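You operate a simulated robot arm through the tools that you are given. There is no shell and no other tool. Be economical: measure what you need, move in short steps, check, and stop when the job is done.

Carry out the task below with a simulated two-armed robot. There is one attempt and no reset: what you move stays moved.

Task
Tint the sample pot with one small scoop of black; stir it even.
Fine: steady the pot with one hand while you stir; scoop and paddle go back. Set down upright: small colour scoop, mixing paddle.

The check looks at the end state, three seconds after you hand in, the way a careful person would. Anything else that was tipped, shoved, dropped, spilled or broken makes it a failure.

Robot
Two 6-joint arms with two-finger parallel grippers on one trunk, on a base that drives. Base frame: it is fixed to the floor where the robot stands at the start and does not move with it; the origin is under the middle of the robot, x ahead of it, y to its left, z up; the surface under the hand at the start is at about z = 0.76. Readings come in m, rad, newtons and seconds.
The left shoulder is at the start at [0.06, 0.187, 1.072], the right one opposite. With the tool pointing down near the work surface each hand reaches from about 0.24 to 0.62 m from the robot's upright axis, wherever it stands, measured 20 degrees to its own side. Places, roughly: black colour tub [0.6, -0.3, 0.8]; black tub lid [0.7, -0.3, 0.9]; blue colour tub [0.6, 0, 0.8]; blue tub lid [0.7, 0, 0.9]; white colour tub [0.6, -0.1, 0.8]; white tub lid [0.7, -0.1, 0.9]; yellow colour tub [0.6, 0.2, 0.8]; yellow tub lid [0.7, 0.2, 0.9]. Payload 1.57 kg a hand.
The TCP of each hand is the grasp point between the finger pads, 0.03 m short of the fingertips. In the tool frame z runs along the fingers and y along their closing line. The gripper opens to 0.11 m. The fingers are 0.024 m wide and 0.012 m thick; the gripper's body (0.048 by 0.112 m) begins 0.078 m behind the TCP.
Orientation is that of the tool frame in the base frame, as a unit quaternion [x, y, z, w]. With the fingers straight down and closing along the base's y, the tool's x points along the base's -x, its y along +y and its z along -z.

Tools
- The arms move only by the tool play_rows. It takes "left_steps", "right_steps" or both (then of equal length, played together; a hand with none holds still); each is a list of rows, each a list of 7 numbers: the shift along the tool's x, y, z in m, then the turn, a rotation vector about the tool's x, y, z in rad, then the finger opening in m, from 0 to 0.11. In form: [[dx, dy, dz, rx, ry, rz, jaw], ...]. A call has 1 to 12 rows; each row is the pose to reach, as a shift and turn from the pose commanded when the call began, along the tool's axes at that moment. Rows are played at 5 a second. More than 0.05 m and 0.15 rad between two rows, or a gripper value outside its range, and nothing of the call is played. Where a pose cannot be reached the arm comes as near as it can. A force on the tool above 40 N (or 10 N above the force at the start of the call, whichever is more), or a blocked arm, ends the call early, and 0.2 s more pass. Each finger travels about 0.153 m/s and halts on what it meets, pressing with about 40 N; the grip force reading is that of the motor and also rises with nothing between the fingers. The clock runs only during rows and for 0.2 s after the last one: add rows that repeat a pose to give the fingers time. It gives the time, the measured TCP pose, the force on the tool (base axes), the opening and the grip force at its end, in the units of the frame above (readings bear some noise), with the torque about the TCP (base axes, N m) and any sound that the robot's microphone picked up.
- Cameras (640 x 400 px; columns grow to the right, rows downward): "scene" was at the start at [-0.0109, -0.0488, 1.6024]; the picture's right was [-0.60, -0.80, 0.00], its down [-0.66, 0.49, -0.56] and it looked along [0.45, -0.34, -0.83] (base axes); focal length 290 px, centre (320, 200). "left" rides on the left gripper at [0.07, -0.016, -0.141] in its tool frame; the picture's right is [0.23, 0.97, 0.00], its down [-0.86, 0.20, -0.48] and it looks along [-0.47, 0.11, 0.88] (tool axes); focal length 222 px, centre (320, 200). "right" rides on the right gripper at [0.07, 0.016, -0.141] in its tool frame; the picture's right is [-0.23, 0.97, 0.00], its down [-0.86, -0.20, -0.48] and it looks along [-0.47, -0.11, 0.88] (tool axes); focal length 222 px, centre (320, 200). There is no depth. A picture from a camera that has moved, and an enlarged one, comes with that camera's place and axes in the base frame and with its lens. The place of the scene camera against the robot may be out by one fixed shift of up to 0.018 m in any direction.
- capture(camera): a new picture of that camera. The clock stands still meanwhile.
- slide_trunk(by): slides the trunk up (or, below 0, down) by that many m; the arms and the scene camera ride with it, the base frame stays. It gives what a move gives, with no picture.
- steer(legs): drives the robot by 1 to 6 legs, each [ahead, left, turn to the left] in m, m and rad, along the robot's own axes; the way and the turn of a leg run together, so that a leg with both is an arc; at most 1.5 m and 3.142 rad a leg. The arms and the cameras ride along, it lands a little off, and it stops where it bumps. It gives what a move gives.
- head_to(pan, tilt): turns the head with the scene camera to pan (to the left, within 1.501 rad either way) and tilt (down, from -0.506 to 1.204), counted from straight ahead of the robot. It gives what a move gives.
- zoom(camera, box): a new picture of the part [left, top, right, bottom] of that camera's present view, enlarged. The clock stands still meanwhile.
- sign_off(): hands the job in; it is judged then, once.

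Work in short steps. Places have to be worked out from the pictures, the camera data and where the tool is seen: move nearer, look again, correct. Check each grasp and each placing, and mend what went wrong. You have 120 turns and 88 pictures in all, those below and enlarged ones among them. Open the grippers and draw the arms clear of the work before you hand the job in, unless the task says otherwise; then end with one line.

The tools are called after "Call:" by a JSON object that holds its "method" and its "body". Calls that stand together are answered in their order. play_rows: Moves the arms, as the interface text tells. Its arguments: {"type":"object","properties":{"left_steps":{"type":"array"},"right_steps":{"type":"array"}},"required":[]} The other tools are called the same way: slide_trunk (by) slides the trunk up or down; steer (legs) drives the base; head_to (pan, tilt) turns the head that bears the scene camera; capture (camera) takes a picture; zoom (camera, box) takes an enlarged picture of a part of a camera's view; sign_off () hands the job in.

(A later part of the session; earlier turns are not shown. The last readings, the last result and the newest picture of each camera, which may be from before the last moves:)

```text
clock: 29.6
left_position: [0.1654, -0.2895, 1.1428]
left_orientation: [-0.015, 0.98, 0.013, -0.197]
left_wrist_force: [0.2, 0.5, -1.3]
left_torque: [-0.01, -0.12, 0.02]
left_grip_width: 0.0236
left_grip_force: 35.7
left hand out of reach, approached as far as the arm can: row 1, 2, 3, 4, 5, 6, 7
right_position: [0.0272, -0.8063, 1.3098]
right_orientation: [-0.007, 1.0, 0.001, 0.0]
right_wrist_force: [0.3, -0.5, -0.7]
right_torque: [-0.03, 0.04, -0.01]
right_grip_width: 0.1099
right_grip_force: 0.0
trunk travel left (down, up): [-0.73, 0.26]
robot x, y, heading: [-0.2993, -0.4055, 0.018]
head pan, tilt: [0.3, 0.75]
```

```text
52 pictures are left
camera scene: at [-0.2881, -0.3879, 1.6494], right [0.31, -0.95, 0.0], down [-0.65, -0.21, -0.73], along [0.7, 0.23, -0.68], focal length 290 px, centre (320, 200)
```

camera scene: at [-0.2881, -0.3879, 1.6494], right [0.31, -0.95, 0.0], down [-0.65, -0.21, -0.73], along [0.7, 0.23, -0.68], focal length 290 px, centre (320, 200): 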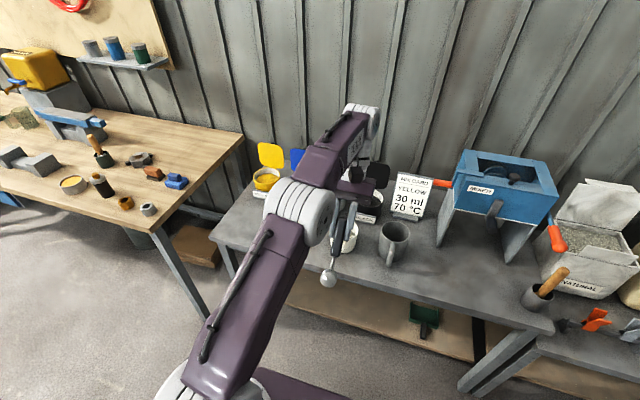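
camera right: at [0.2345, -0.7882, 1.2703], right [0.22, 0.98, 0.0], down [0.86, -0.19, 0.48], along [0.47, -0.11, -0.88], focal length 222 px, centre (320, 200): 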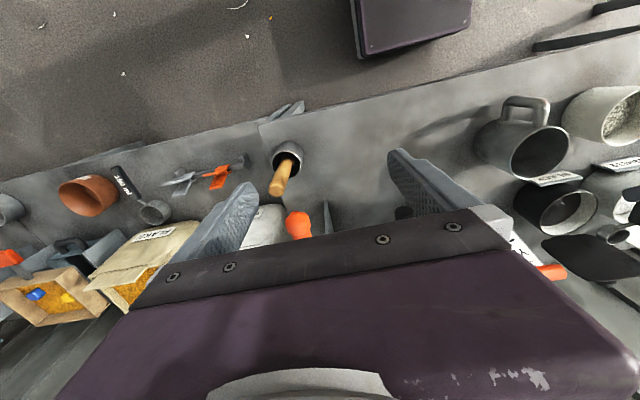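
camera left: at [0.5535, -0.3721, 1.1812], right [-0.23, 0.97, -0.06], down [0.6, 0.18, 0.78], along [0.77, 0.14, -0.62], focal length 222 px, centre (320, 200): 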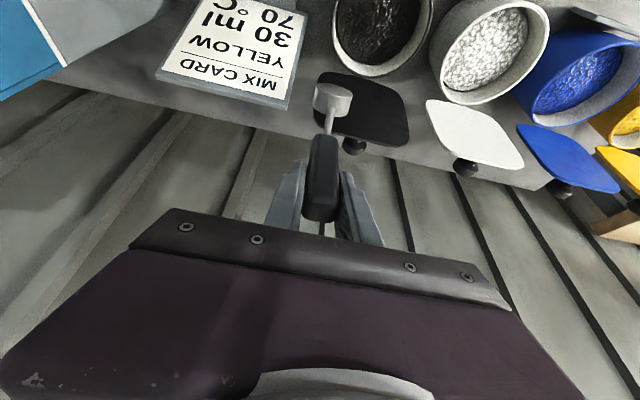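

That is folding the elbow back. I now bring the hand inward to a comfortable spot and straighten the tool.

Call:
{"method": "play_rows", "body": {"left_steps": [[0.025, 0, 0.03, 0, -0.1, 0, 0], [0.05, 0, 0.06, 0, -0.2, 0, 0], [0.074, 0, 0.09, 0, -0.3, 0, 0], [0.074, 0, 0.107, 0, -0.4, 0, 0], [0.074, 0, 0.107, 0, -0.52, 0, 0], [0.074, 0, 0.107, 0, -0.52, 0, 0]]}}

Call:
{"method": "capture", "body": {"camera": "scene"}}

```text
clock: 31.0
left_position: [0.06, -0.2869, 1.0674]
left_orientation: [-0.01, 0.998, 0.017, 0.062]
left_wrist_force: [-0.3, 1.1, -1.9]
left_torque: [0.0, -0.08, -0.02]
left_grip_width: 0.0237
left_grip_force: 35.9
right_position: [0.0274, -0.8061, 1.3102]
right_orientation: [-0.008, 1.0, 0.0, 0.0]
right_wrist_force: [-1.0, -0.2, 0.5]
right_torque: [-0.01, 0.0, -0.01]
right_grip_width: 0.11
right_grip_force: 0.0
trunk travel left (down, up): [-0.73, 0.26]
robot x, y, heading: [-0.3009, -0.4102, 0.013]
head pan, tilt: [0.3, 0.75]
```

```text
51 pictures are left
camera scene: at [-0.288, -0.3883, 1.6494], right [0.31, -0.95, 0.0], down [-0.65, -0.21, -0.73], along [0.7, 0.23, -0.68], focal length 290 px, centre (320, 200)
```

scene: 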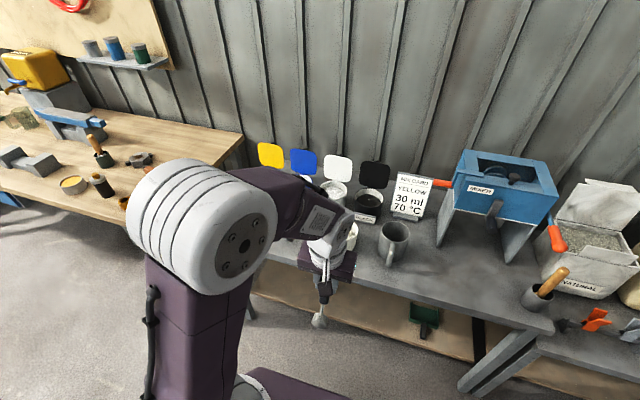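

Elbow is up again, and commands evidently count from the actual pose. To mend the scoop: tilt the hand 43° forward, lower the trunk, and drive to the scoop's own free spot at left to lay it down and regrasp.

Call:
{"method": "play_rows", "body": {"left_steps": [[-0.003, 0, -0.025, 0, -0.13, 0, 0], [-0.006, 0, -0.05, 0, -0.26, 0, 0], [-0.009, 0, -0.075, 0, -0.39, 0, 0], [-0.012, 0, -0.1, 0, -0.52, 0, 0], [-0.012, 0, -0.1, 0, -0.63, 0, 0]]}}

Call:
{"method": "slide_trunk", "body": {"by": -0.18}}

Call:
{"method": "steer", "body": {"legs": [[0, 0.4, 0]]}}

Call:
{"method": "capture", "body": {"camera": "left"}}

```text
clock: 32.2
left_position: [0.0646, -0.2902, 1.1731]
left_orientation: [-0.005, 0.93, 0.02, 0.367]
left_wrist_force: [-0.1, -0.6, -1.0]
left_torque: [0.0, 0.03, -0.04]
left_grip_width: 0.0238
left_grip_force: 36.0
left hand out of reach, approached as far as the arm can: row 5
right_position: [0.0272, -0.8052, 1.3094]
right_orientation: [-0.006, 1.0, 0.0, 0.0]
right_wrist_force: [-1.2, -1.4, 0.3]
right_torque: [0.01, -0.01, 0.02]
right_grip_width: 0.1101
right_grip_force: 0.1
trunk travel left (down, up): [-0.73, 0.26]
robot x, y, heading: [-0.2961, -0.4084, 0.015]
head pan, tilt: [0.3, 0.75]
```

```text
clock: 34.2
left_position: [0.0644, -0.2913, 0.9915]
left_orientation: [-0.005, 0.93, 0.02, 0.368]
left_wrist_force: [0.0, 0.7, -1.8]
left_torque: [-0.01, 0.05, -0.02]
left_grip_width: 0.0237
left_grip_force: 36.3
right_position: [0.0275, -0.806, 1.1297]
right_orientation: [-0.006, 1.0, 0.0, 0.0]
right_wrist_force: [0.2, 0.5, 0.7]
right_torque: [-0.01, -0.01, -0.02]
right_grip_width: 0.1103
right_grip_force: 0.1
trunk travel left (down, up): [-0.55, 0.44]
robot x, y, heading: [-0.3002, -0.4081, 0.014]
head pan, tilt: [0.3, 0.75]
```

```text
clock: 36.7
left_position: [0.058, 0.1115, 0.9926]
left_orientation: [-0.009, 0.93, 0.022, 0.366]
left_wrist_force: [-0.1, -0.1, -2.1]
left_torque: [-0.03, 0.05, 0.01]
left_grip_width: 0.0236
left_grip_force: 35.7
right_position: [0.023, -0.4042, 1.1294]
right_orientation: [-0.011, 1.0, 0.0, 0.0]
right_wrist_force: [0.2, 0.1, 0.1]
right_torque: [-0.02, -0.02, 0.01]
right_grip_width: 0.1101
right_grip_force: 0.0
trunk travel left (down, up): [-0.55, 0.44]
robot x, y, heading: [-0.3021, -0.0051, 0.02]
head pan, tilt: [0.3, 0.75]
```

```text
50 pictures are left
camera left: at [-0.0903, 0.09, 1.0475], right [-0.2, 0.97, -0.12], down [0.29, 0.18, 0.94], along [0.94, 0.15, -0.32], focal length 222 px, centre (320, 200)
```

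left: 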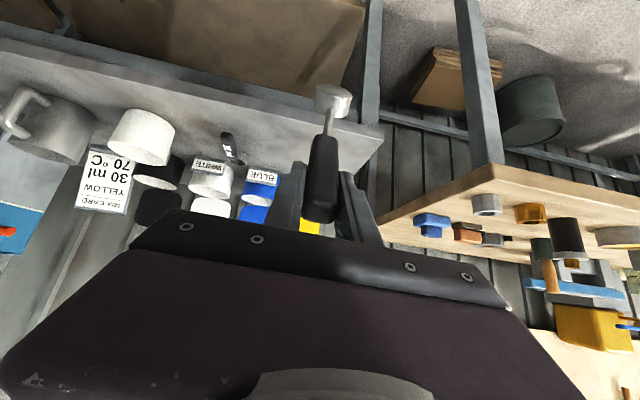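

The scoop points about 77° downward in the hand. I drive forward and bring its bowl tip to just above the bench at about x 0.45.

Call:
{"method": "steer", "body": {"legs": [[0.157, 0, -0.015]]}}

Call:
{"method": "play_rows", "body": {"left_steps": [[-0.017, 0, 0.041, 0, 0, 0, 0], [-0.034, 0, 0.082, 0, 0, 0, 0], [-0.051, 0, 0.123, 0, 0, 0, 0], [-0.068, 0, 0.164, 0, 0, 0, 0], [-0.0865, 0, 0.207, 0, 0, 0, 0], [-0.0865, 0, 0.207, 0, 0, 0, 0]]}}

Call:
{"method": "capture", "body": {"camera": "left"}}

```text
clock: 38.1
left_position: [0.2157, 0.1077, 0.9921]
left_orientation: [0.0, 0.93, 0.018, 0.367]
left_wrist_force: [-0.2, 0.2, -1.5]
left_torque: [-0.03, 0.06, -0.01]
left_grip_width: 0.0234
left_grip_force: 36.3
right_position: [0.1734, -0.4084, 1.1283]
right_orientation: [-0.001, 1.0, 0.0, 0.0]
right_wrist_force: [0.5, 0.6, -0.9]
right_torque: [0.0, 0.0, 0.0]
right_grip_width: 0.1099
right_grip_force: 0.1
trunk travel left (down, up): [-0.55, 0.44]
robot x, y, heading: [-0.1469, -0.005, 0.004]
head pan, tilt: [0.3, 0.75]
```

```text
clock: 39.5
left_position: [0.4196, 0.1147, 0.9017]
left_orientation: [0.0, 0.93, 0.018, 0.368]
left_wrist_force: [-0.5, -0.2, -1.8]
left_torque: [0.01, 0.02, 0.02]
left_grip_width: 0.0236
left_grip_force: 35.5
right_position: [0.1724, -0.409, 1.129]
right_orientation: [0.0, 1.0, -0.001, 0.002]
right_wrist_force: [0.4, -0.7, 0.0]
right_torque: [-0.01, -0.03, 0.0]
right_grip_width: 0.1101
right_grip_force: 0.1
trunk travel left (down, up): [-0.55, 0.44]
robot x, y, heading: [-0.1458, -0.0075, 0.006]
head pan, tilt: [0.3, 0.75]
```

```text
49 pictures are left
camera left: at [0.2729, 0.0954, 0.9568], right [-0.18, 0.98, -0.12], down [0.29, 0.17, 0.94], along [0.94, 0.13, -0.32], focal length 222 px, centre (320, 200)
```

left: 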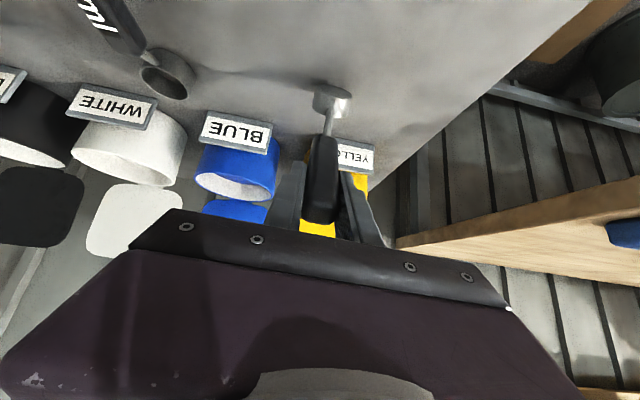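

Now I lay it down: touch the bowl tip and swing the hand back and down on an arc about the contact, so the scoop pivots toward level in the grip. First half of the arc.

Call:
{"method": "play_rows", "body": {"left_steps": [[0.0137, 0, 0.0146, 0, 0, 0, 0], [0.026, 0, 0.01, 0, 0, 0, 0], [0.0388, 0, 0.0048, 0, 0, 0, 0], [0.053, 0, 0.002, 0, 0, 0, 0], [0.067, 0, -0.001, 0, 0, 0, 0]]}}

Call:
{"method": "capture", "body": {"camera": "left"}}

```text
clock: 40.7
left_position: [0.3691, 0.1128, 0.8558]
left_orientation: [0.0, 0.93, 0.018, 0.366]
left_wrist_force: [2.5, 1.4, 5.4]
left_torque: [0.1, -0.87, -0.02]
left_grip_width: 0.0236
left_grip_force: 35.6
right_position: [0.1723, -0.4088, 1.1294]
right_orientation: [-0.001, 1.0, -0.001, 0.001]
right_wrist_force: [-0.3, 0.5, -0.2]
right_torque: [0.0, -0.01, 0.01]
right_grip_width: 0.11
right_grip_force: 0.1
trunk travel left (down, up): [-0.55, 0.44]
robot x, y, heading: [-0.1464, -0.0036, 0.003]
head pan, tilt: [0.3, 0.75]
```

```text
48 pictures are left
camera left: at [0.2222, 0.094, 0.9115], right [-0.18, 0.98, -0.12], down [0.3, 0.17, 0.94], along [0.94, 0.13, -0.32], focal length 222 px, centre (320, 200)
```

left: 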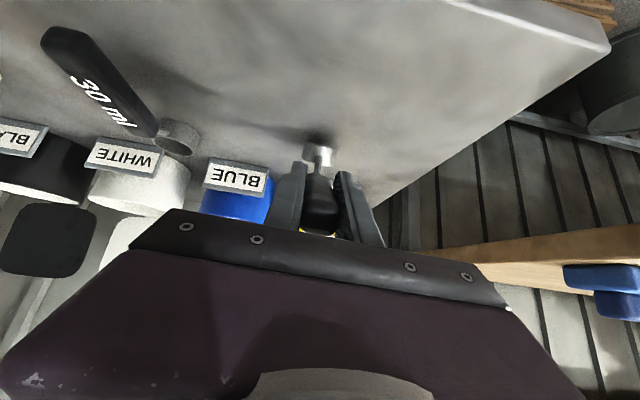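

It pivots nicely (torque ~0.9 N m). Continuing the arc to nearly level.

Call:
{"method": "play_rows", "body": {"left_steps": [[0.012, 0, 0, 0, 0, 0, 0], [0.0244, 0, 0, 0, 0, 0, 0], [0.0458, 0, 0.005, 0, 0, 0, 0], [0.0661, 0, 0.0136, 0, 0, 0, 0], [0.0661, 0, 0.0136, 0, 0, 0, 0]]}}

Call:
{"method": "capture", "body": {"camera": "left"}}

Call:
{"method": "head_to", "body": {"pan": -0.1, "tilt": 0.95}}

Call:
{"method": "capture", "body": {"camera": "scene"}}

```text
clock: 41.9
left_position: [0.3292, 0.1124, 0.8032]
left_orientation: [0.0, 0.931, 0.022, 0.365]
left_wrist_force: [-1.9, 1.3, 5.2]
left_torque: [0.03, -0.63, 0.16]
left_grip_width: 0.0236
left_grip_force: 35.6
right_position: [0.1717, -0.4069, 1.1294]
right_orientation: [-0.002, 1.0, 0.0, 0.001]
right_wrist_force: [-0.3, -0.1, 0.2]
right_torque: [-0.01, -0.03, -0.01]
right_grip_width: 0.1102
right_grip_force: 0.1
trunk travel left (down, up): [-0.55, 0.44]
robot x, y, heading: [-0.1492, -0.0084, 0.009]
head pan, tilt: [0.3, 0.75]
```

```text
47 pictures are left
camera left: at [0.1821, 0.0938, 0.8579], right [-0.18, 0.98, -0.12], down [0.3, 0.17, 0.94], along [0.94, 0.14, -0.32], focal length 222 px, centre (320, 200)
```

left: 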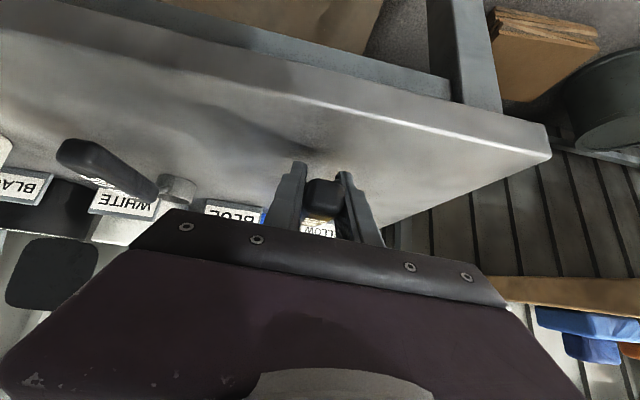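

```text
clock: 42.8
left_position: [0.3304, 0.1138, 0.8015]
left_orientation: [0.001, 0.931, 0.021, 0.365]
left_wrist_force: [0.4, -0.7, -1.9]
left_torque: [-0.01, 0.14, -0.01]
left_grip_width: 0.0236
left_grip_force: 36.1
right_position: [0.1718, -0.4088, 1.1295]
right_orientation: [0.0, 1.0, 0.0, 0.0]
right_wrist_force: [-0.8, 0.7, 0.8]
right_torque: [-0.01, -0.01, 0.05]
right_grip_width: 0.11
right_grip_force: 0.1
trunk travel left (down, up): [-0.55, 0.44]
robot x, y, heading: [-0.15, -0.0032, 0.002]
head pan, tilt: [-0.099, 0.949]
```

```text
46 pictures are left
camera scene: at [-0.1447, -0.0179, 1.4539], right [-0.1, -1.0, 0.0], down [-0.81, 0.08, -0.58], along [0.58, -0.06, -0.81], focal length 290 px, centre (320, 200)
```

scene: 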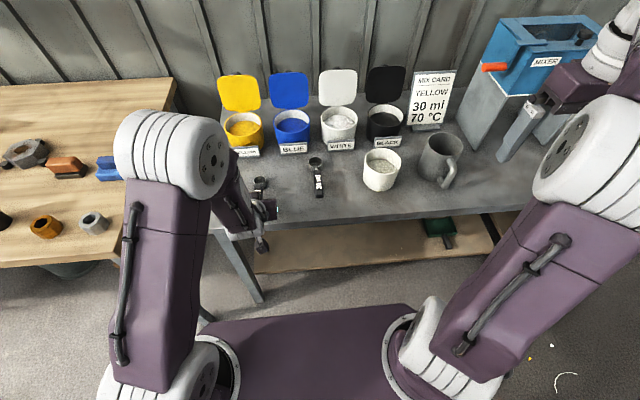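

The scoop is again pointing forward, bowl up at (259,182). I lift 12 cm and zoom to measure its orientation.

Call:
{"method": "play_rows", "body": {"left_steps": [[-0.027, 0, -0.029, 0, 0, 0, 0], [-0.055, 0, -0.058, 0, 0, 0, 0], [-0.082, 0, -0.088, 0, 0, 0, 0]]}}

Call:
{"method": "zoom", "body": {"camera": "scene", "box": [190, 90, 350, 250]}}

Call:
{"method": "capture", "body": {"camera": "right"}}

```text
clock: 43.6
left_position: [0.3313, 0.1117, 0.916]
left_orientation: [0.0, 0.931, 0.016, 0.366]
left_wrist_force: [0.1, 0.0, -0.5]
left_torque: [-0.02, 0.11, 0.0]
left_grip_width: 0.0236
left_grip_force: 36.0
right_position: [0.1718, -0.4078, 1.1306]
right_orientation: [-0.001, 1.0, 0.0, 0.001]
right_wrist_force: [-1.2, -0.5, 0.1]
right_torque: [0.0, 0.01, -0.02]
right_grip_width: 0.1099
right_grip_force: 0.0
trunk travel left (down, up): [-0.55, 0.44]
robot x, y, heading: [-0.1495, -0.007, 0.002]
head pan, tilt: [-0.099, 0.949]
```

```text
2.50 times, centred on (270, 170) of scene
camera zoom: at [-0.1458, -0.0177, 1.4539], right [-0.1, -1.0, 0.0], down [-0.81, 0.08, -0.58], along [0.58, -0.06, -0.81], focal length 726 px, centre (445, 275)
```

zoom: 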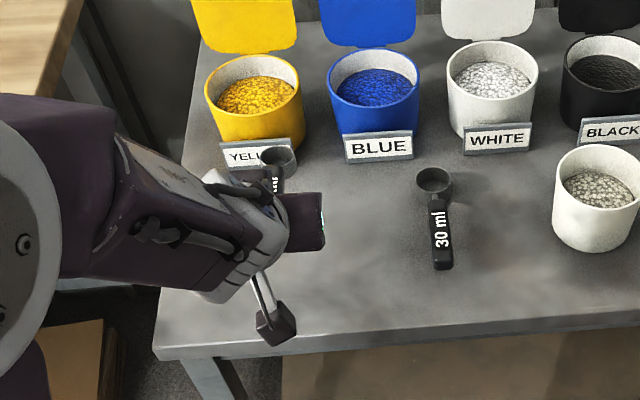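

```text
44 pictures are left
camera right: at [0.1026, -0.3896, 1.2707], right [0.22, 0.97, 0.0], down [0.86, -0.2, 0.48], along [0.47, -0.11, -0.88], focal length 222 px, centre (320, 200)
```

right: 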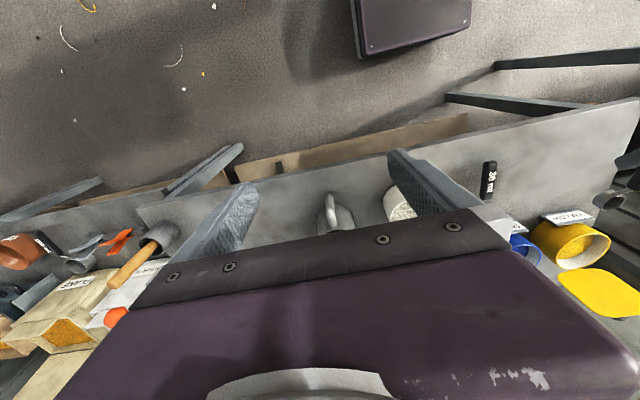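

Bowl is now at TCP +(0.096, -0.008, -0.023): about 4.5° bowl-down, good enough and I know the offset. Trunk up 5 cm, drive back to the black tub and forward.

Call:
{"method": "slide_trunk", "body": {"by": 0.05}}

Call:
{"method": "steer", "body": {"legs": [[0, -0.41, 0], [0.155, 0, 0]]}}

Call:
{"method": "head_to", "body": {"pan": 0.1, "tilt": 0.9}}

Call:
{"method": "capture", "body": {"camera": "scene"}}

Call:
{"method": "zoom", "body": {"camera": "right", "box": [480, 80, 640, 290]}}

```text
clock: 44.5
left_position: [0.3322, 0.1121, 0.9661]
left_orientation: [0.0, 0.931, 0.018, 0.366]
left_wrist_force: [0.1, -0.3, -1.2]
left_torque: [0.01, 0.1, 0.02]
left_grip_width: 0.0238
left_grip_force: 35.8
right_position: [0.1734, -0.4081, 1.1796]
right_orientation: [-0.001, 1.0, 0.0, 0.0]
right_wrist_force: [0.7, -0.1, 0.7]
right_torque: [-0.01, 0.05, 0.0]
right_grip_width: 0.1099
right_grip_force: 0.0
trunk travel left (down, up): [-0.6, 0.39]
robot x, y, heading: [-0.1546, -0.0073, 0.002]
head pan, tilt: [-0.099, 0.949]
```

```text
clock: 48.1
left_position: [0.492, -0.3022, 0.9653]
left_orientation: [0.006, 0.93, 0.016, 0.367]
left_wrist_force: [-0.2, -0.2, -1.8]
left_torque: [-0.03, 0.1, -0.01]
left_grip_width: 0.0235
left_grip_force: 35.9
right_position: [0.3254, -0.8185, 1.1779]
right_orientation: [0.006, 1.0, 0.0, 0.0]
right_wrist_force: [-0.1, 0.4, 0.0]
right_torque: [0.0, 0.02, 0.03]
right_grip_width: 0.1102
right_grip_force: 0.1
trunk travel left (down, up): [-0.6, 0.39]
robot x, y, heading: [0.0091, -0.413, -0.01]
head pan, tilt: [-0.099, 0.949]
```

```text
clock: 48.8
left_position: [0.4924, -0.3012, 0.9651]
left_orientation: [0.006, 0.93, 0.015, 0.367]
left_wrist_force: [-0.2, 0.0, -1.2]
left_torque: [-0.02, 0.11, -0.01]
left_grip_width: 0.0235
left_grip_force: 35.9
right_position: [0.3264, -0.8202, 1.1794]
right_orientation: [0.005, 1.0, -0.001, 0.0]
right_wrist_force: [0.8, -0.2, -1.2]
right_torque: [-0.01, -0.01, -0.02]
right_grip_width: 0.1099
right_grip_force: 0.0
trunk travel left (down, up): [-0.6, 0.39]
robot x, y, heading: [0.0105, -0.4129, -0.009]
head pan, tilt: [0.099, 0.901]
```

```text
43 pictures are left
camera scene: at [0.0167, -0.411, 1.5075], right [0.09, -1.0, 0.0], down [-0.78, -0.07, -0.62], along [0.62, 0.06, -0.78], focal length 290 px, centre (320, 200)
```

scene: 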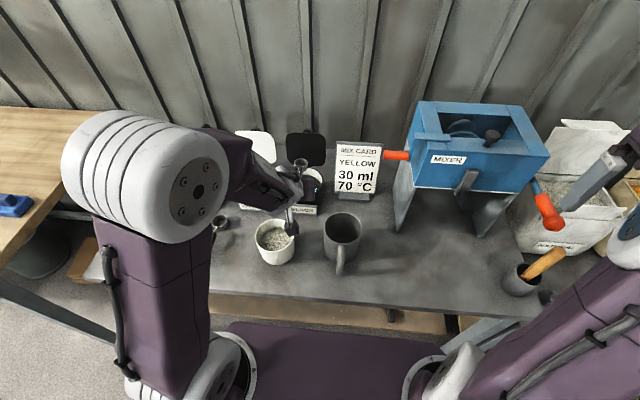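

```text
1.90 times, centred on (560, 185) of right
camera zoom: at [0.257, -0.8005, 1.3204], right [0.24, 0.97, 0.0], down [0.85, -0.21, 0.48], along [0.46, -0.11, -0.88], focal length 423 px, centre (-137, 229)
```

zoom: 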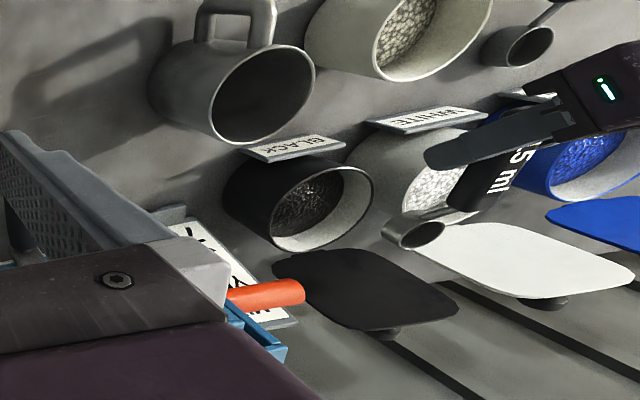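

Geometry confirmed (tub centre ≈ (0.615, -0.299), powder ≈3 cm below the rim). First the hover: pitch 55° bowl-down above the tub.

Call:
{"method": "play_rows", "body": {"left_steps": [[-0.01, 0.001, 0.004, 0, 0.145, 0, 0], [-0.02, 0.002, 0.008, 0, 0.29, 0, 0], [-0.03, 0.003, 0.012, 0, 0.435, 0, 0], [-0.04, 0.004, 0.016, 0, 0.58, 0, 0], [-0.05, 0.004, 0.02, 0, 0.73, 0, 0], [-0.0594, 0.004, 0.0233, 0, 0.875, 0, 0], [-0.0594, 0.004, 0.0233, 0, 0.881, 0, 0]]}}

Call:
{"method": "zoom", "body": {"camera": "right", "box": [480, 80, 640, 290]}}

Call:
{"method": "zoom", "body": {"camera": "scene", "box": [220, 100, 380, 260]}}

```text
clock: 50.4
left_position: [0.5503, -0.2973, 0.9883]
left_orientation: [-0.002, 0.998, 0.016, -0.066]
left_wrist_force: [-0.7, 0.3, -2.2]
left_torque: [0.0, 0.04, 0.02]
left_grip_width: 0.0234
left_grip_force: 35.6
left hand out of reach, approached as far as the arm can: row 1, 2
right_position: [0.3242, -0.8184, 1.1795]
right_orientation: [0.005, 1.0, 0.0, 0.001]
right_wrist_force: [0.2, 0.2, -0.2]
right_torque: [0.0, -0.04, 0.01]
right_grip_width: 0.1098
right_grip_force: 0.1
trunk travel left (down, up): [-0.6, 0.39]
robot x, y, heading: [0.0078, -0.4093, -0.01]
head pan, tilt: [0.099, 0.901]
```

```text
1.90 times, centred on (560, 185) of right
camera zoom: at [0.2556, -0.8003, 1.3208], right [0.24, 0.97, 0.0], down [0.85, -0.21, 0.48], along [0.47, -0.11, -0.88], focal length 423 px, centre (-137, 229)
```

zoom: 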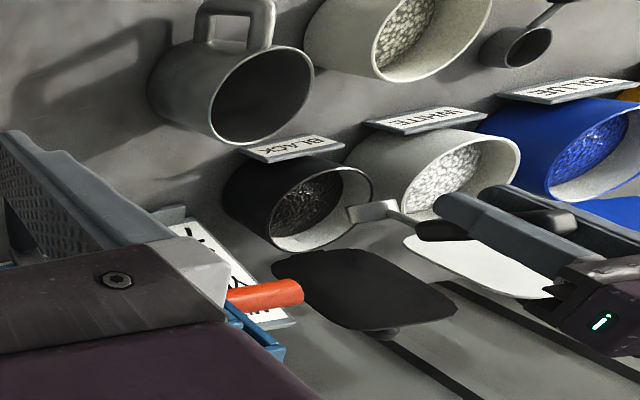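

```text
2.50 times, centred on (300, 180) of scene
camera zoom: at [0.015, -0.4108, 1.5075], right [0.09, -1.0, 0.0], down [-0.78, -0.07, -0.62], along [0.62, 0.06, -0.78], focal length 726 px, centre (370, 250)
```

zoom: 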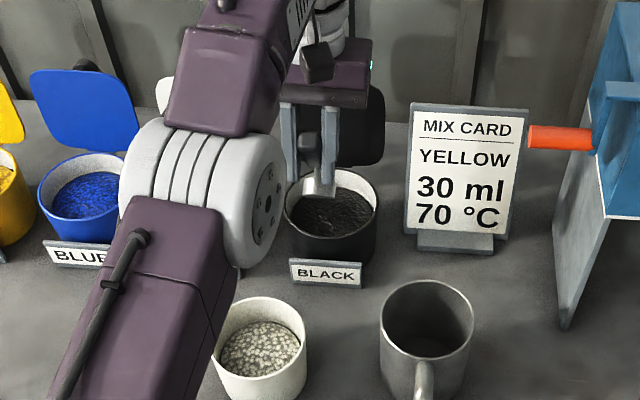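

Bowl hovers right over the tub. Now dip and push forward.

Call:
{"method": "play_rows", "body": {"left_steps": [[-0.0077, -0.002, 0.0474, 0, 0, 0, 0], [-0.0115, -0.004, 0.075, 0, 0, 0, 0], [-0.0149, -0.005, 0.1015, 0, 0, 0, 0], [-0.0346, -0.005, 0.1029, 0, -0.09, 0, 0], [-0.0346, -0.005, 0.1029, 0, -0.09, 0, 0]]}}

Call:
{"method": "zoom", "body": {"camera": "scene", "box": [250, 120, 350, 240]}}

Call:
{"method": "zoom", "body": {"camera": "right", "box": [520, 120, 620, 250]}}

```text
clock: 51.6
left_position: [0.5731, -0.3001, 0.8818]
left_orientation: [0.0, 1.0, 0.017, -0.019]
left_wrist_force: [0.3, 0.5, -0.9]
left_torque: [-0.02, 0.07, -0.01]
left_grip_width: 0.0238
left_grip_force: 35.6
right_position: [0.3258, -0.8201, 1.1793]
right_orientation: [0.005, 1.0, 0.0, 0.0]
right_wrist_force: [-0.1, -0.4, 0.3]
right_torque: [-0.03, 0.01, 0.01]
right_grip_width: 0.1099
right_grip_force: 0.0
trunk travel left (down, up): [-0.6, 0.39]
robot x, y, heading: [0.0088, -0.4124, -0.01]
head pan, tilt: [0.099, 0.901]
```

```text
3.33 times, centred on (300, 180) of scene
camera zoom: at [0.0162, -0.4108, 1.5075], right [0.09, -1.0, 0.0], down [-0.78, -0.07, -0.62], along [0.62, 0.06, -0.78], focal length 968 px, centre (387, 267)
```

zoom: 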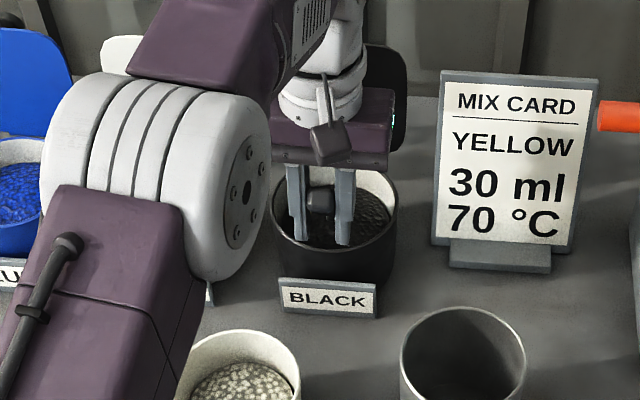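

```text
3.08 times, centred on (570, 185) of right
camera zoom: at [0.2566, -0.8004, 1.3205], right [0.24, 0.97, 0.0], down [0.85, -0.21, 0.48], along [0.47, -0.11, -0.88], focal length 684 px, centre (-449, 246)
```

zoom: 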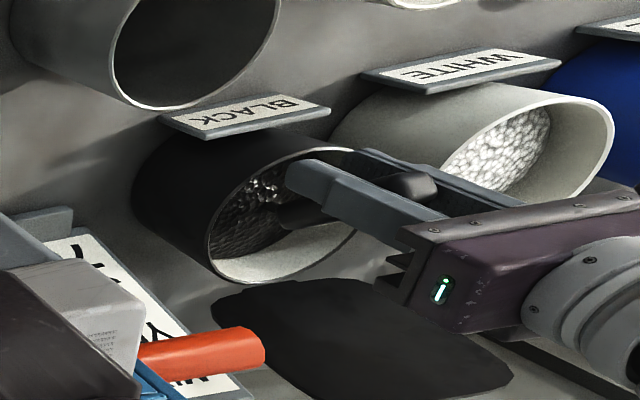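

The bowl is buried in the black powder. Now level while easing forward and up.

Call:
{"method": "play_rows", "body": {"left_steps": [[0.003, 0, 0, 0, -0.085, 0, 0], [0.0061, 0, -0.0006, 0, -0.171, 0, 0], [0.0145, 0, -0.0016, 0, -0.305, 0, 0], [0.0232, 0, -0.0026, 0, -0.433, 0, 0], [0.0283, 0, -0.0035, 0, -0.55, 0, 0], [0.0333, 0, -0.0043, 0, -0.66, 0, 0], [0.0395, 0, -0.008, 0, -0.74, 0, 0], [0.0461, 0, -0.016, 0, -0.82, 0, 0], [0.051, 0, -0.045, 0, -0.82, 0, 0], [0.061, 0, -0.0807, 0, -0.82, 0, 0]]}}

Call:
{"method": "zoom", "body": {"camera": "scene", "box": [250, 120, 350, 240]}}

Call:
{"method": "zoom", "body": {"camera": "right", "box": [520, 120, 620, 250]}}

```text
clock: 53.8
left_position: [0.512, -0.3036, 0.965]
left_orientation: [0.005, 0.925, 0.016, 0.38]
left_wrist_force: [-0.8, -0.3, -2.1]
left_torque: [0.0, 0.11, 0.01]
left_grip_width: 0.0236
left_grip_force: 35.7
left hand out of reach, approached as far as the arm can: row 6, 7
right_position: [0.3241, -0.8192, 1.1792]
right_orientation: [0.005, 1.0, -0.001, 0.001]
right_wrist_force: [0.3, 0.9, -0.2]
right_torque: [0.04, -0.02, 0.0]
right_grip_width: 0.1099
right_grip_force: 0.2
trunk travel left (down, up): [-0.6, 0.39]
robot x, y, heading: [0.0099, -0.41, -0.011]
head pan, tilt: [0.099, 0.901]
```

```text
3.33 times, centred on (300, 180) of scene
camera zoom: at [0.0144, -0.4107, 1.5075], right [0.09, -1.0, 0.0], down [-0.78, -0.07, -0.62], along [0.62, 0.06, -0.78], focal length 968 px, centre (387, 267)
```

zoom: 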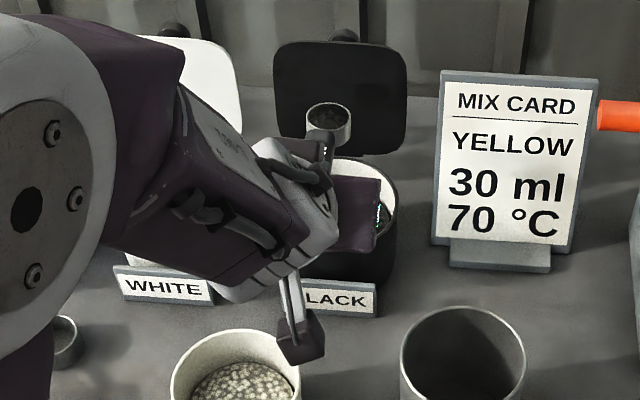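

```text
3.08 times, centred on (570, 185) of right
camera zoom: at [0.2549, -0.8003, 1.3209], right [0.24, 0.97, 0.0], down [0.85, -0.21, 0.48], along [0.47, -0.11, -0.88], focal length 684 px, centre (-449, 246)
```

zoom: 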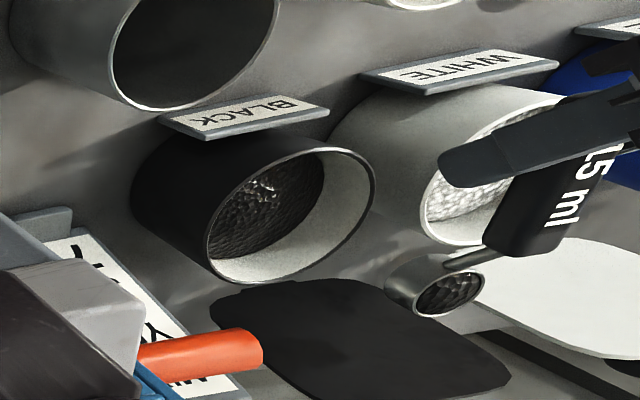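

The scoop is brim-full and level. To pour within reach I'll swing the hand in yaw so the scoop points to the right (-y), then pitch sideways. First back off 6 cm and try 45° of yaw while level.

Call:
{"method": "steer", "body": {"legs": [[-0.06, 0, 0]]}}

Call:
{"method": "play_rows", "body": {"left_steps": [[0, 0.01, 0, 0.0914, 0, 0.0924, 0], [0, 0.02, 0, 0.183, 0, 0.185, 0], [0, 0.03, 0, 0.274, 0, 0.277, 0], [0, 0.04, 0, 0.366, 0, 0.37, 0], [0, 0.05, 0, 0.457, 0, 0.462, 0], [0, 0.06, 0, 0.548, 0, 0.554, 0]]}}

Call:
{"method": "capture", "body": {"camera": "scene"}}

```text
clock: 54.8
left_position: [0.4551, -0.3025, 0.9643]
left_orientation: [0.006, 0.925, 0.016, 0.381]
left_wrist_force: [-0.3, -0.5, -0.8]
left_torque: [0.02, 0.13, 0.01]
left_grip_width: 0.0236
left_grip_force: 35.1
right_position: [0.2663, -0.8188, 1.1786]
right_orientation: [0.007, 1.0, -0.001, 0.0]
right_wrist_force: [-0.5, 0.5, -0.1]
right_torque: [-0.01, -0.02, 0.03]
right_grip_width: 0.1102
right_grip_force: 0.0
trunk travel left (down, up): [-0.6, 0.39]
robot x, y, heading: [-0.0518, -0.41, -0.009]
head pan, tilt: [0.099, 0.901]
```

```text
clock: 56.2
left_position: [0.4177, -0.3713, 0.9598]
left_orientation: [0.173, 0.913, -0.039, 0.367]
left_wrist_force: [-0.8, 0.0, -1.7]
left_torque: [0.05, 0.15, 0.01]
left_grip_width: 0.0238
left_grip_force: 36.4
left hand out of reach, approached as far as the arm can: row 2, 3, 4, 5, 6
right_position: [0.2672, -0.8189, 1.1781]
right_orientation: [0.006, 1.0, -0.001, -0.001]
right_wrist_force: [0.7, -0.1, -0.4]
right_torque: [-0.04, 0.01, 0.0]
right_grip_width: 0.1097
right_grip_force: 0.0
trunk travel left (down, up): [-0.6, 0.39]
robot x, y, heading: [-0.0499, -0.4149, -0.012]
head pan, tilt: [0.099, 0.901]
```

```text
35 pictures are left
camera scene: at [-0.0426, -0.4098, 1.5075], right [0.09, -1.0, 0.0], down [-0.78, -0.07, -0.62], along [0.62, 0.05, -0.78], focal length 290 px, centre (320, 200)
```

scene: 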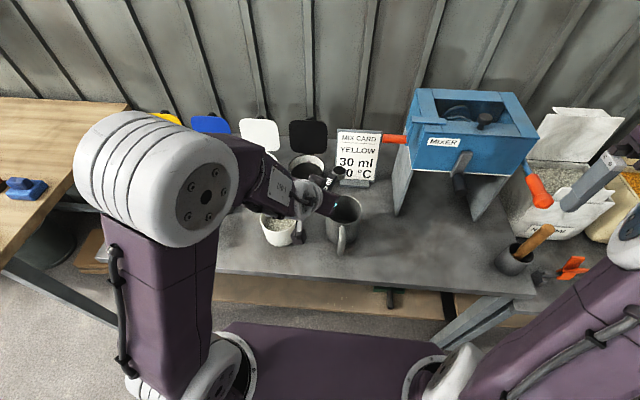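

Yaw is limited near this wrist pose, so I revert: undo the yaw and instead pour by pitching forward, choosing base and trunk heights to stay in reach.

Call:
{"method": "play_rows", "body": {"left_steps": [[0.01, 0.017, -0.008, -0.06, 0.005, -0.064, 0], [0.02, 0.034, -0.016, -0.12, 0.01, -0.127, 0], [0.03, 0.05, -0.024, -0.18, 0.015, -0.19, 0], [0.04, 0.067, -0.032, -0.239, 0.02, -0.254, 0], [0.0488, 0.0833, -0.0395, -0.239, 0.02, -0.254, 0]]}}

Call:
{"method": "capture", "body": {"camera": "scene"}}

```text
clock: 57.4
left_position: [0.3803, -0.2676, 0.9644]
left_orientation: [0.011, 0.929, 0.026, 0.368]
left_wrist_force: [0.2, 0.6, -1.2]
left_torque: [0.03, 0.17, 0.01]
left_grip_width: 0.0235
left_grip_force: 35.9
right_position: [0.2669, -0.8183, 1.1798]
right_orientation: [0.006, 1.0, -0.001, -0.001]
right_wrist_force: [-0.1, -0.1, -0.4]
right_torque: [-0.02, 0.01, 0.0]
right_grip_width: 0.1099
right_grip_force: 0.1
trunk travel left (down, up): [-0.6, 0.39]
robot x, y, heading: [-0.0488, -0.4133, -0.007]
head pan, tilt: [0.099, 0.901]
```

```text
34 pictures are left
camera scene: at [-0.0429, -0.4094, 1.5075], right [0.09, -1.0, 0.0], down [-0.78, -0.07, -0.62], along [0.62, 0.05, -0.78], focal length 290 px, centre (320, 200)
```

scene: 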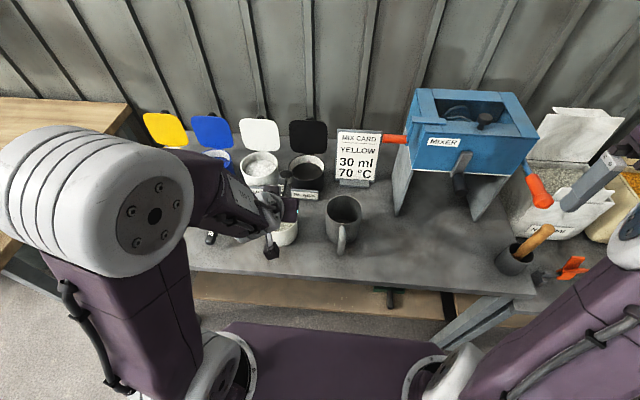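

Yaw is restored and the scoop level. I bring the bowl above the pot.

Call:
{"method": "play_rows", "body": {"left_steps": [[0.016, 0.01, -0.015, 0, 0, 0, 0], [0.032, 0.02, -0.03, 0, 0, 0, 0], [0.048, 0.03, -0.045, 0, 0, 0, 0], [0.048, 0.03, -0.045, 0, 0, 0, 0]]}}

Call:
{"method": "zoom", "body": {"camera": "scene", "box": [200, 120, 380, 270]}}

Call:
{"method": "zoom", "body": {"camera": "right", "box": [480, 40, 640, 240]}}

```text
clock: 58.4
left_position: [0.3758, -0.2545, 0.984]
left_orientation: [0.011, 0.929, 0.026, 0.368]
left_wrist_force: [0.9, 0.5, -2.5]
left_torque: [-0.01, 0.16, -0.01]
left_grip_width: 0.0236
left_grip_force: 35.8
left hand out of reach, approached as far as the arm can: row 1, 2, 3, 4
right_position: [0.2655, -0.8188, 1.1812]
right_orientation: [0.006, 1.0, 0.0, 0.0]
right_wrist_force: [-0.6, 0.2, 0.1]
right_torque: [0.02, 0.02, 0.01]
right_grip_width: 0.1101
right_grip_force: 0.0
trunk travel left (down, up): [-0.6, 0.39]
robot x, y, heading: [-0.048, -0.41, -0.011]
head pan, tilt: [0.099, 0.901]
```

```text
2.67 times, centred on (290, 195) of scene
camera zoom: at [-0.0429, -0.41, 1.5075], right [0.09, -1.0, 0.0], down [-0.78, -0.07, -0.62], along [0.62, 0.05, -0.78], focal length 774 px, centre (400, 213)
```

zoom: 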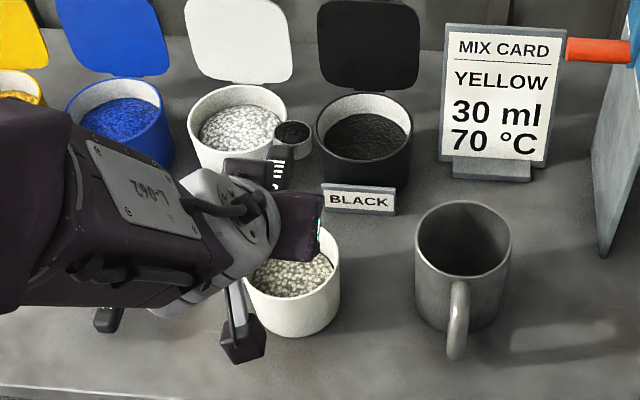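

```text
2.00 times, centred on (560, 140) of right
camera zoom: at [0.1969, -0.7999, 1.3206], right [0.24, 0.97, 0.0], down [0.85, -0.21, 0.48], along [0.46, -0.12, -0.88], focal length 444 px, centre (-160, 320)
```

zoom: 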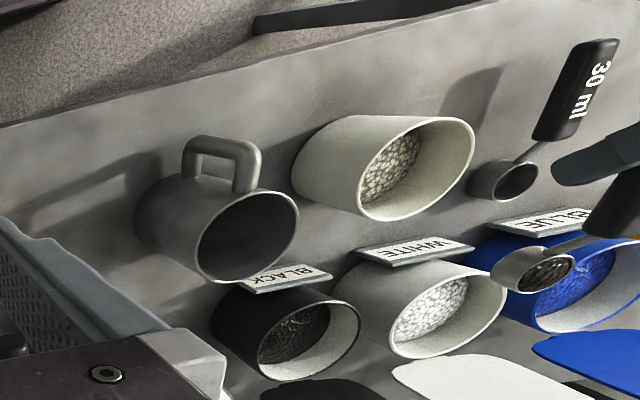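

Too close for the level pose; I back the base off 6 cm (bowl comes over the pot) with a small left shift.

Call:
{"method": "steer", "body": {"legs": [[-0.062, 0.016, 0]]}}

Call:
{"method": "zoom", "body": {"camera": "scene", "box": [200, 80, 380, 230]}}

Call:
{"method": "zoom", "body": {"camera": "right", "box": [480, 40, 640, 240]}}

```text
clock: 59.4
left_position: [0.3156, -0.2369, 0.9839]
left_orientation: [0.01, 0.93, 0.027, 0.368]
left_wrist_force: [-0.8, -0.8, -2.4]
left_torque: [0.0, 0.11, -0.04]
left_grip_width: 0.0233
left_grip_force: 35.7
right_position: [0.2056, -0.8019, 1.1792]
right_orientation: [0.004, 1.0, 0.001, 0.0]
right_wrist_force: [-1.1, -0.2, 0.4]
right_torque: [0.01, 0.01, -0.02]
right_grip_width: 0.1099
right_grip_force: 0.0
trunk travel left (down, up): [-0.6, 0.39]
robot x, y, heading: [-0.1095, -0.3987, -0.01]
head pan, tilt: [0.099, 0.901]
```

```text
2.67 times, centred on (290, 155) of scene
camera zoom: at [-0.1042, -0.3937, 1.5075], right [0.09, -1.0, 0.0], down [-0.78, -0.07, -0.62], along [0.62, 0.06, -0.78], focal length 774 px, centre (400, 320)
```

zoom: 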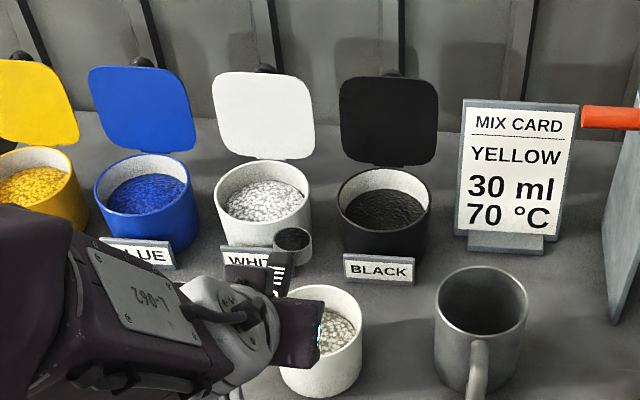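

```text
2.00 times, centred on (560, 140) of right
camera zoom: at [0.1366, -0.7831, 1.3205], right [0.24, 0.97, 0.0], down [0.85, -0.21, 0.48], along [0.47, -0.11, -0.88], focal length 444 px, centre (-160, 320)
```

zoom: 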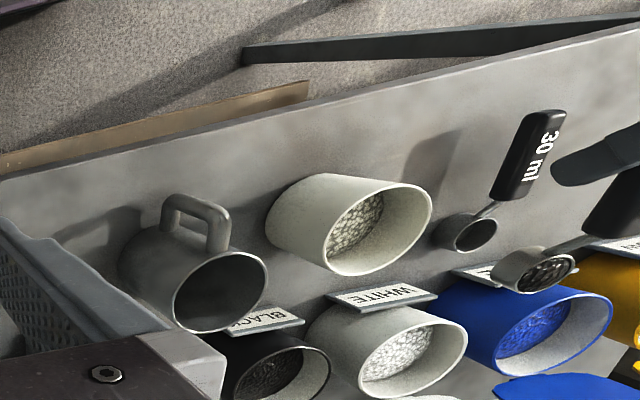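

Triangulated: bowl at (0.417, -0.238, 0.968), pot rim centre (0.413, -0.257, 0.853). I raise the trunk 15 cm, then lower the hand while beginning to pitch to 35° over the pot.

Call:
{"method": "slide_trunk", "body": {"by": 0.15}}

Call:
{"method": "play_rows", "body": {"left_steps": [[0.0395, -0.005, 0.0246, 0, 0.105, 0, 0], [0.0682, -0.012, 0.0594, 0, 0.245, 0, 0], [0.0905, -0.018, 0.0934, 0, 0.385, 0, 0], [0.0998, -0.018, 0.1121, 0, 0.48, 0, 0], [0.0967, -0.018, 0.1176, 0, 0.576, 0, 0], [0.0967, -0.018, 0.1176, 0, 0.576, 0, 0]]}}

Call:
{"method": "zoom", "body": {"camera": "scene", "box": [200, 80, 400, 260]}}

Call:
{"method": "zoom", "body": {"camera": "right", "box": [480, 40, 640, 240]}}

```text
clock: 61.1
left_position: [0.3153, -0.236, 1.1339]
left_orientation: [0.009, 0.929, 0.027, 0.368]
left_wrist_force: [0.5, -0.7, -1.2]
left_torque: [-0.02, 0.16, 0.02]
left_grip_width: 0.0239
left_grip_force: 35.9
right_position: [0.2064, -0.803, 1.3303]
right_orientation: [0.004, 1.0, 0.0, 0.001]
right_wrist_force: [-0.1, 0.2, 0.1]
right_torque: [-0.01, 0.0, -0.02]
right_grip_width: 0.1098
right_grip_force: 0.1
trunk travel left (down, up): [-0.75, 0.24]
robot x, y, heading: [-0.1115, -0.3939, -0.008]
head pan, tilt: [0.099, 0.901]
```

```text
clock: 62.5
left_position: [0.3278, -0.2466, 0.9797]
left_orientation: [0.002, 0.996, 0.028, 0.088]
left_wrist_force: [-0.3, 0.5, -0.9]
left_torque: [0.0, 0.1, 0.01]
left_grip_width: 0.0234
left_grip_force: 35.8
left hand out of reach, approached as far as the arm can: row 4, 5
right_position: [0.206, -0.802, 1.3287]
right_orientation: [0.004, 1.0, 0.001, 0.0]
right_wrist_force: [0.6, 0.5, 0.2]
right_torque: [0.01, -0.01, -0.04]
right_grip_width: 0.11
right_grip_force: 0.1
trunk travel left (down, up): [-0.75, 0.24]
robot x, y, heading: [-0.1138, -0.3951, -0.008]
head pan, tilt: [0.099, 0.901]
```

```text
2.22 times, centred on (300, 170) of scene
camera zoom: at [-0.1031, -0.3937, 1.6575], right [0.09, -1.0, 0.0], down [-0.78, -0.07, -0.62], along [0.62, 0.06, -0.78], focal length 645 px, centre (364, 267)
```

zoom: 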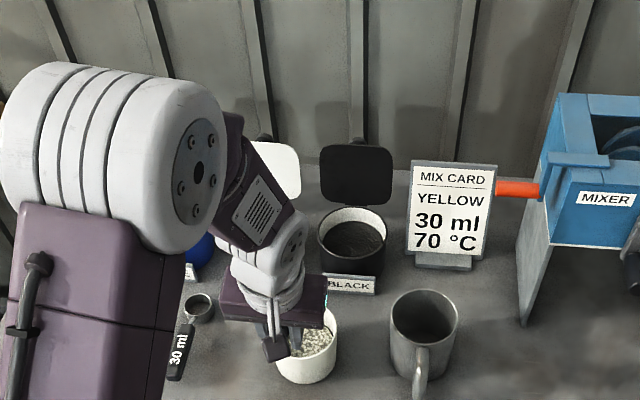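

```text
2.00 times, centred on (560, 140) of right
camera zoom: at [0.1376, -0.7831, 1.4703], right [0.24, 0.97, 0.0], down [0.85, -0.21, 0.48], along [0.46, -0.11, -0.88], focal length 444 px, centre (-160, 320)
```

zoom: 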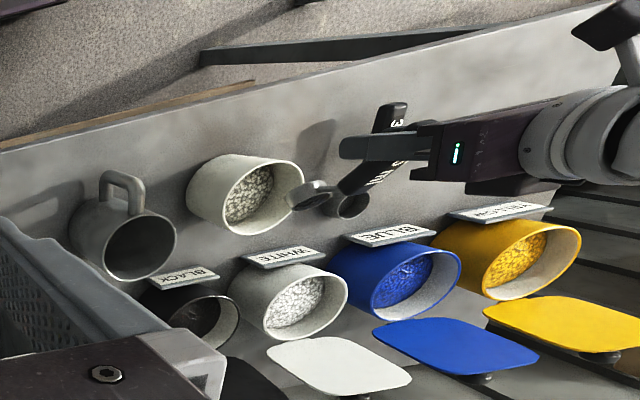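

Scoop is at 35° over the pot, still full. I nudge back, drive forward 4.5 cm for reach (bowl stays within the pot's mouth), then pitch on to 80°.

Call:
{"method": "play_rows", "body": {"left_steps": [[0.007, -0.005, -0.001, 0, 0, 0, 0], [0.0138, -0.01, -0.0025, 0, 0, 0, 0]]}}

Call:
{"method": "steer", "body": {"legs": [[0.045, 0, 0]]}}

Call:
{"method": "play_rows", "body": {"left_steps": [[0.0046, 0, -0.008, 0, 0.13, 0, 0], [0.0092, 0, -0.0169, 0, 0.26, 0, 0], [-0.004, 0, -0.02, 0, 0.39, 0, 0], [-0.0172, 0, -0.0223, 0, 0.524, 0, 0], [-0.029, 0, -0.022, 0, 0.655, 0, 0], [-0.0413, 0, -0.0211, 0, 0.785, 0, 0], [-0.0413, 0, -0.0211, 0, 0.785, 0, 0]]}}

Call:
{"method": "zoom", "body": {"camera": "right", "box": [480, 40, 640, 240]}}

Call:
{"method": "zoom", "body": {"camera": "scene", "box": [200, 80, 400, 260]}}

```text
clock: 63.1
left_position: [0.3109, -0.2568, 0.98]
left_orientation: [0.002, 0.996, 0.029, 0.089]
left_wrist_force: [-0.3, 0.4, -1.0]
left_torque: [-0.01, 0.08, 0.03]
left_grip_width: 0.0235
left_grip_force: 35.8
right_position: [0.2059, -0.8017, 1.3291]
right_orientation: [0.004, 1.0, 0.001, 0.0]
right_wrist_force: [0.0, 0.5, -0.1]
right_torque: [0.01, 0.01, 0.02]
right_grip_width: 0.1103
right_grip_force: 0.1
trunk travel left (down, up): [-0.75, 0.24]
robot x, y, heading: [-0.1093, -0.3964, -0.008]
head pan, tilt: [0.099, 0.901]
```

```text
clock: 64.0
left_position: [0.3489, -0.2571, 0.9838]
left_orientation: [0.002, 0.995, 0.029, 0.092]
left_wrist_force: [-1.0, -0.3, -1.5]
left_torque: [-0.04, 0.03, 0.02]
left_grip_width: 0.0236
left_grip_force: 36.1
right_position: [0.2417, -0.8018, 1.3308]
right_orientation: [0.005, 1.0, -0.001, 0.004]
right_wrist_force: [-0.2, -0.4, 0.8]
right_torque: [0.0, -0.08, -0.01]
right_grip_width: 0.1099
right_grip_force: 0.0
trunk travel left (down, up): [-0.75, 0.24]
robot x, y, heading: [-0.0672, -0.3969, -0.008]
head pan, tilt: [0.099, 0.901]
```

```text
clock: 65.6
left_position: [0.3883, -0.2599, 1.008]
left_orientation: [-0.009, 0.958, 0.027, -0.287]
left_wrist_force: [0.0, -0.7, -1.2]
left_torque: [-0.04, -0.03, -0.01]
left_grip_width: 0.0238
left_grip_force: 35.7
right_position: [0.2473, -0.802, 1.3301]
right_orientation: [0.005, 1.0, -0.001, 0.001]
right_wrist_force: [-0.3, -1.6, 0.1]
right_torque: [0.0, -0.01, 0.0]
right_grip_width: 0.11
right_grip_force: 0.0
trunk travel left (down, up): [-0.75, 0.24]
robot x, y, heading: [-0.0691, -0.3977, -0.01]
head pan, tilt: [0.099, 0.901]
```

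```text
2.00 times, centred on (560, 140) of right
camera zoom: at [0.178, -0.7835, 1.4709], right [0.24, 0.97, 0.0], down [0.85, -0.21, 0.48], along [0.47, -0.11, -0.88], focal length 444 px, centre (-160, 320)
```

zoom: 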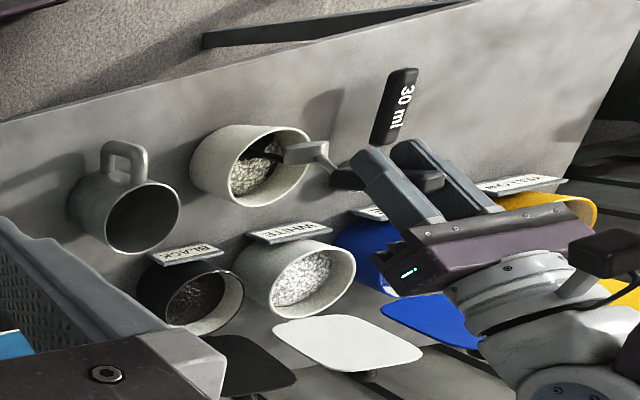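

```text
2.22 times, centred on (300, 170) of scene
camera zoom: at [-0.0628, -0.3942, 1.6576], right [0.09, -1.0, 0.0], down [-0.78, -0.07, -0.62], along [0.62, 0.06, -0.78], focal length 645 px, centre (364, 267)
```

zoom: 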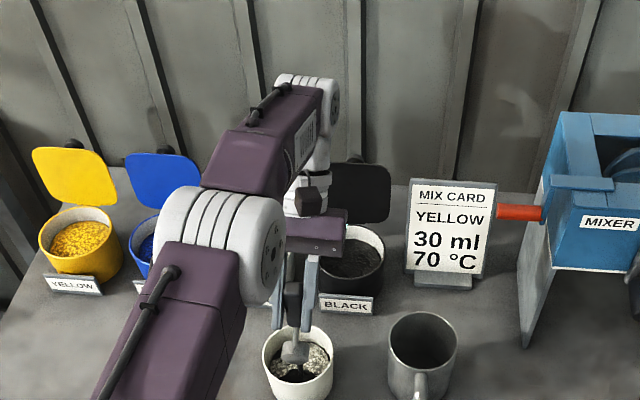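

The black went into the pot. A bit more pitch and a little shake to empty the scoop, then swing back up toward level.

Call:
{"method": "play_rows", "body": {"left_steps": [[-0.0067, 0, -0.0044, 0, 0.1, 0, 0], [-0.0067, 0, -0.0044, 0, 0.1, 0, 0], [-0.0067, 0.004, -0.0044, 0, 0.05, 0, 0], [-0.0067, -0.004, -0.0044, 0, 0.1, 0, 0], [-0.0067, 0.004, -0.0044, 0, 0.05, 0, 0], [-0.0067, 0, -0.0044, 0, 0.1, 0, 0], [-0.0067, 0, -0.0044, 0, 0.1, 0, 0]]}}

Call:
{"method": "zoom", "body": {"camera": "right", "box": [510, 80, 590, 160]}}

```text
clock: 67.2
left_position: [0.3707, -0.254, 1.0086]
left_orientation: [-0.011, 0.938, 0.027, -0.345]
left_wrist_force: [0.7, 0.6, -1.0]
left_torque: [0.0, -0.02, -0.01]
left_grip_width: 0.0235
left_grip_force: 35.8
left hand out of reach, approached as far as the arm can: row 1, 2, 3, 4, 5, 6, 7
right_position: [0.2485, -0.8033, 1.3297]
right_orientation: [0.006, 1.0, -0.001, 0.0]
right_wrist_force: [-0.1, -0.2, -0.1]
right_torque: [0.02, 0.01, -0.03]
right_grip_width: 0.1101
right_grip_force: 0.0
trunk travel left (down, up): [-0.75, 0.24]
robot x, y, heading: [-0.0695, -0.3952, -0.012]
head pan, tilt: [0.099, 0.901]
```

```text
5.00 times, centred on (550, 120) of right
camera zoom: at [0.1792, -0.7836, 1.4706], right [0.24, 0.97, 0.0], down [0.85, -0.21, 0.48], along [0.47, -0.11, -0.88], focal length 1111 px, centre (-830, 600)
```

zoom: 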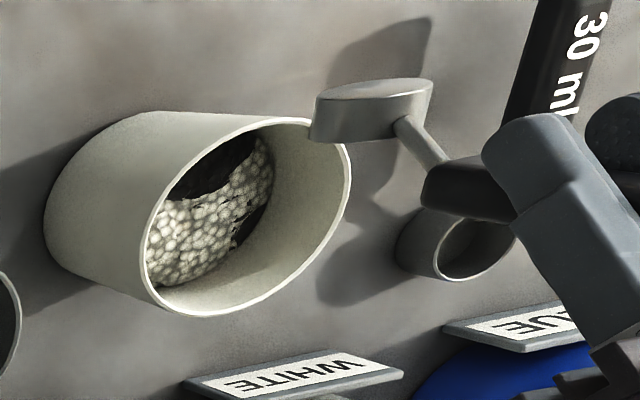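

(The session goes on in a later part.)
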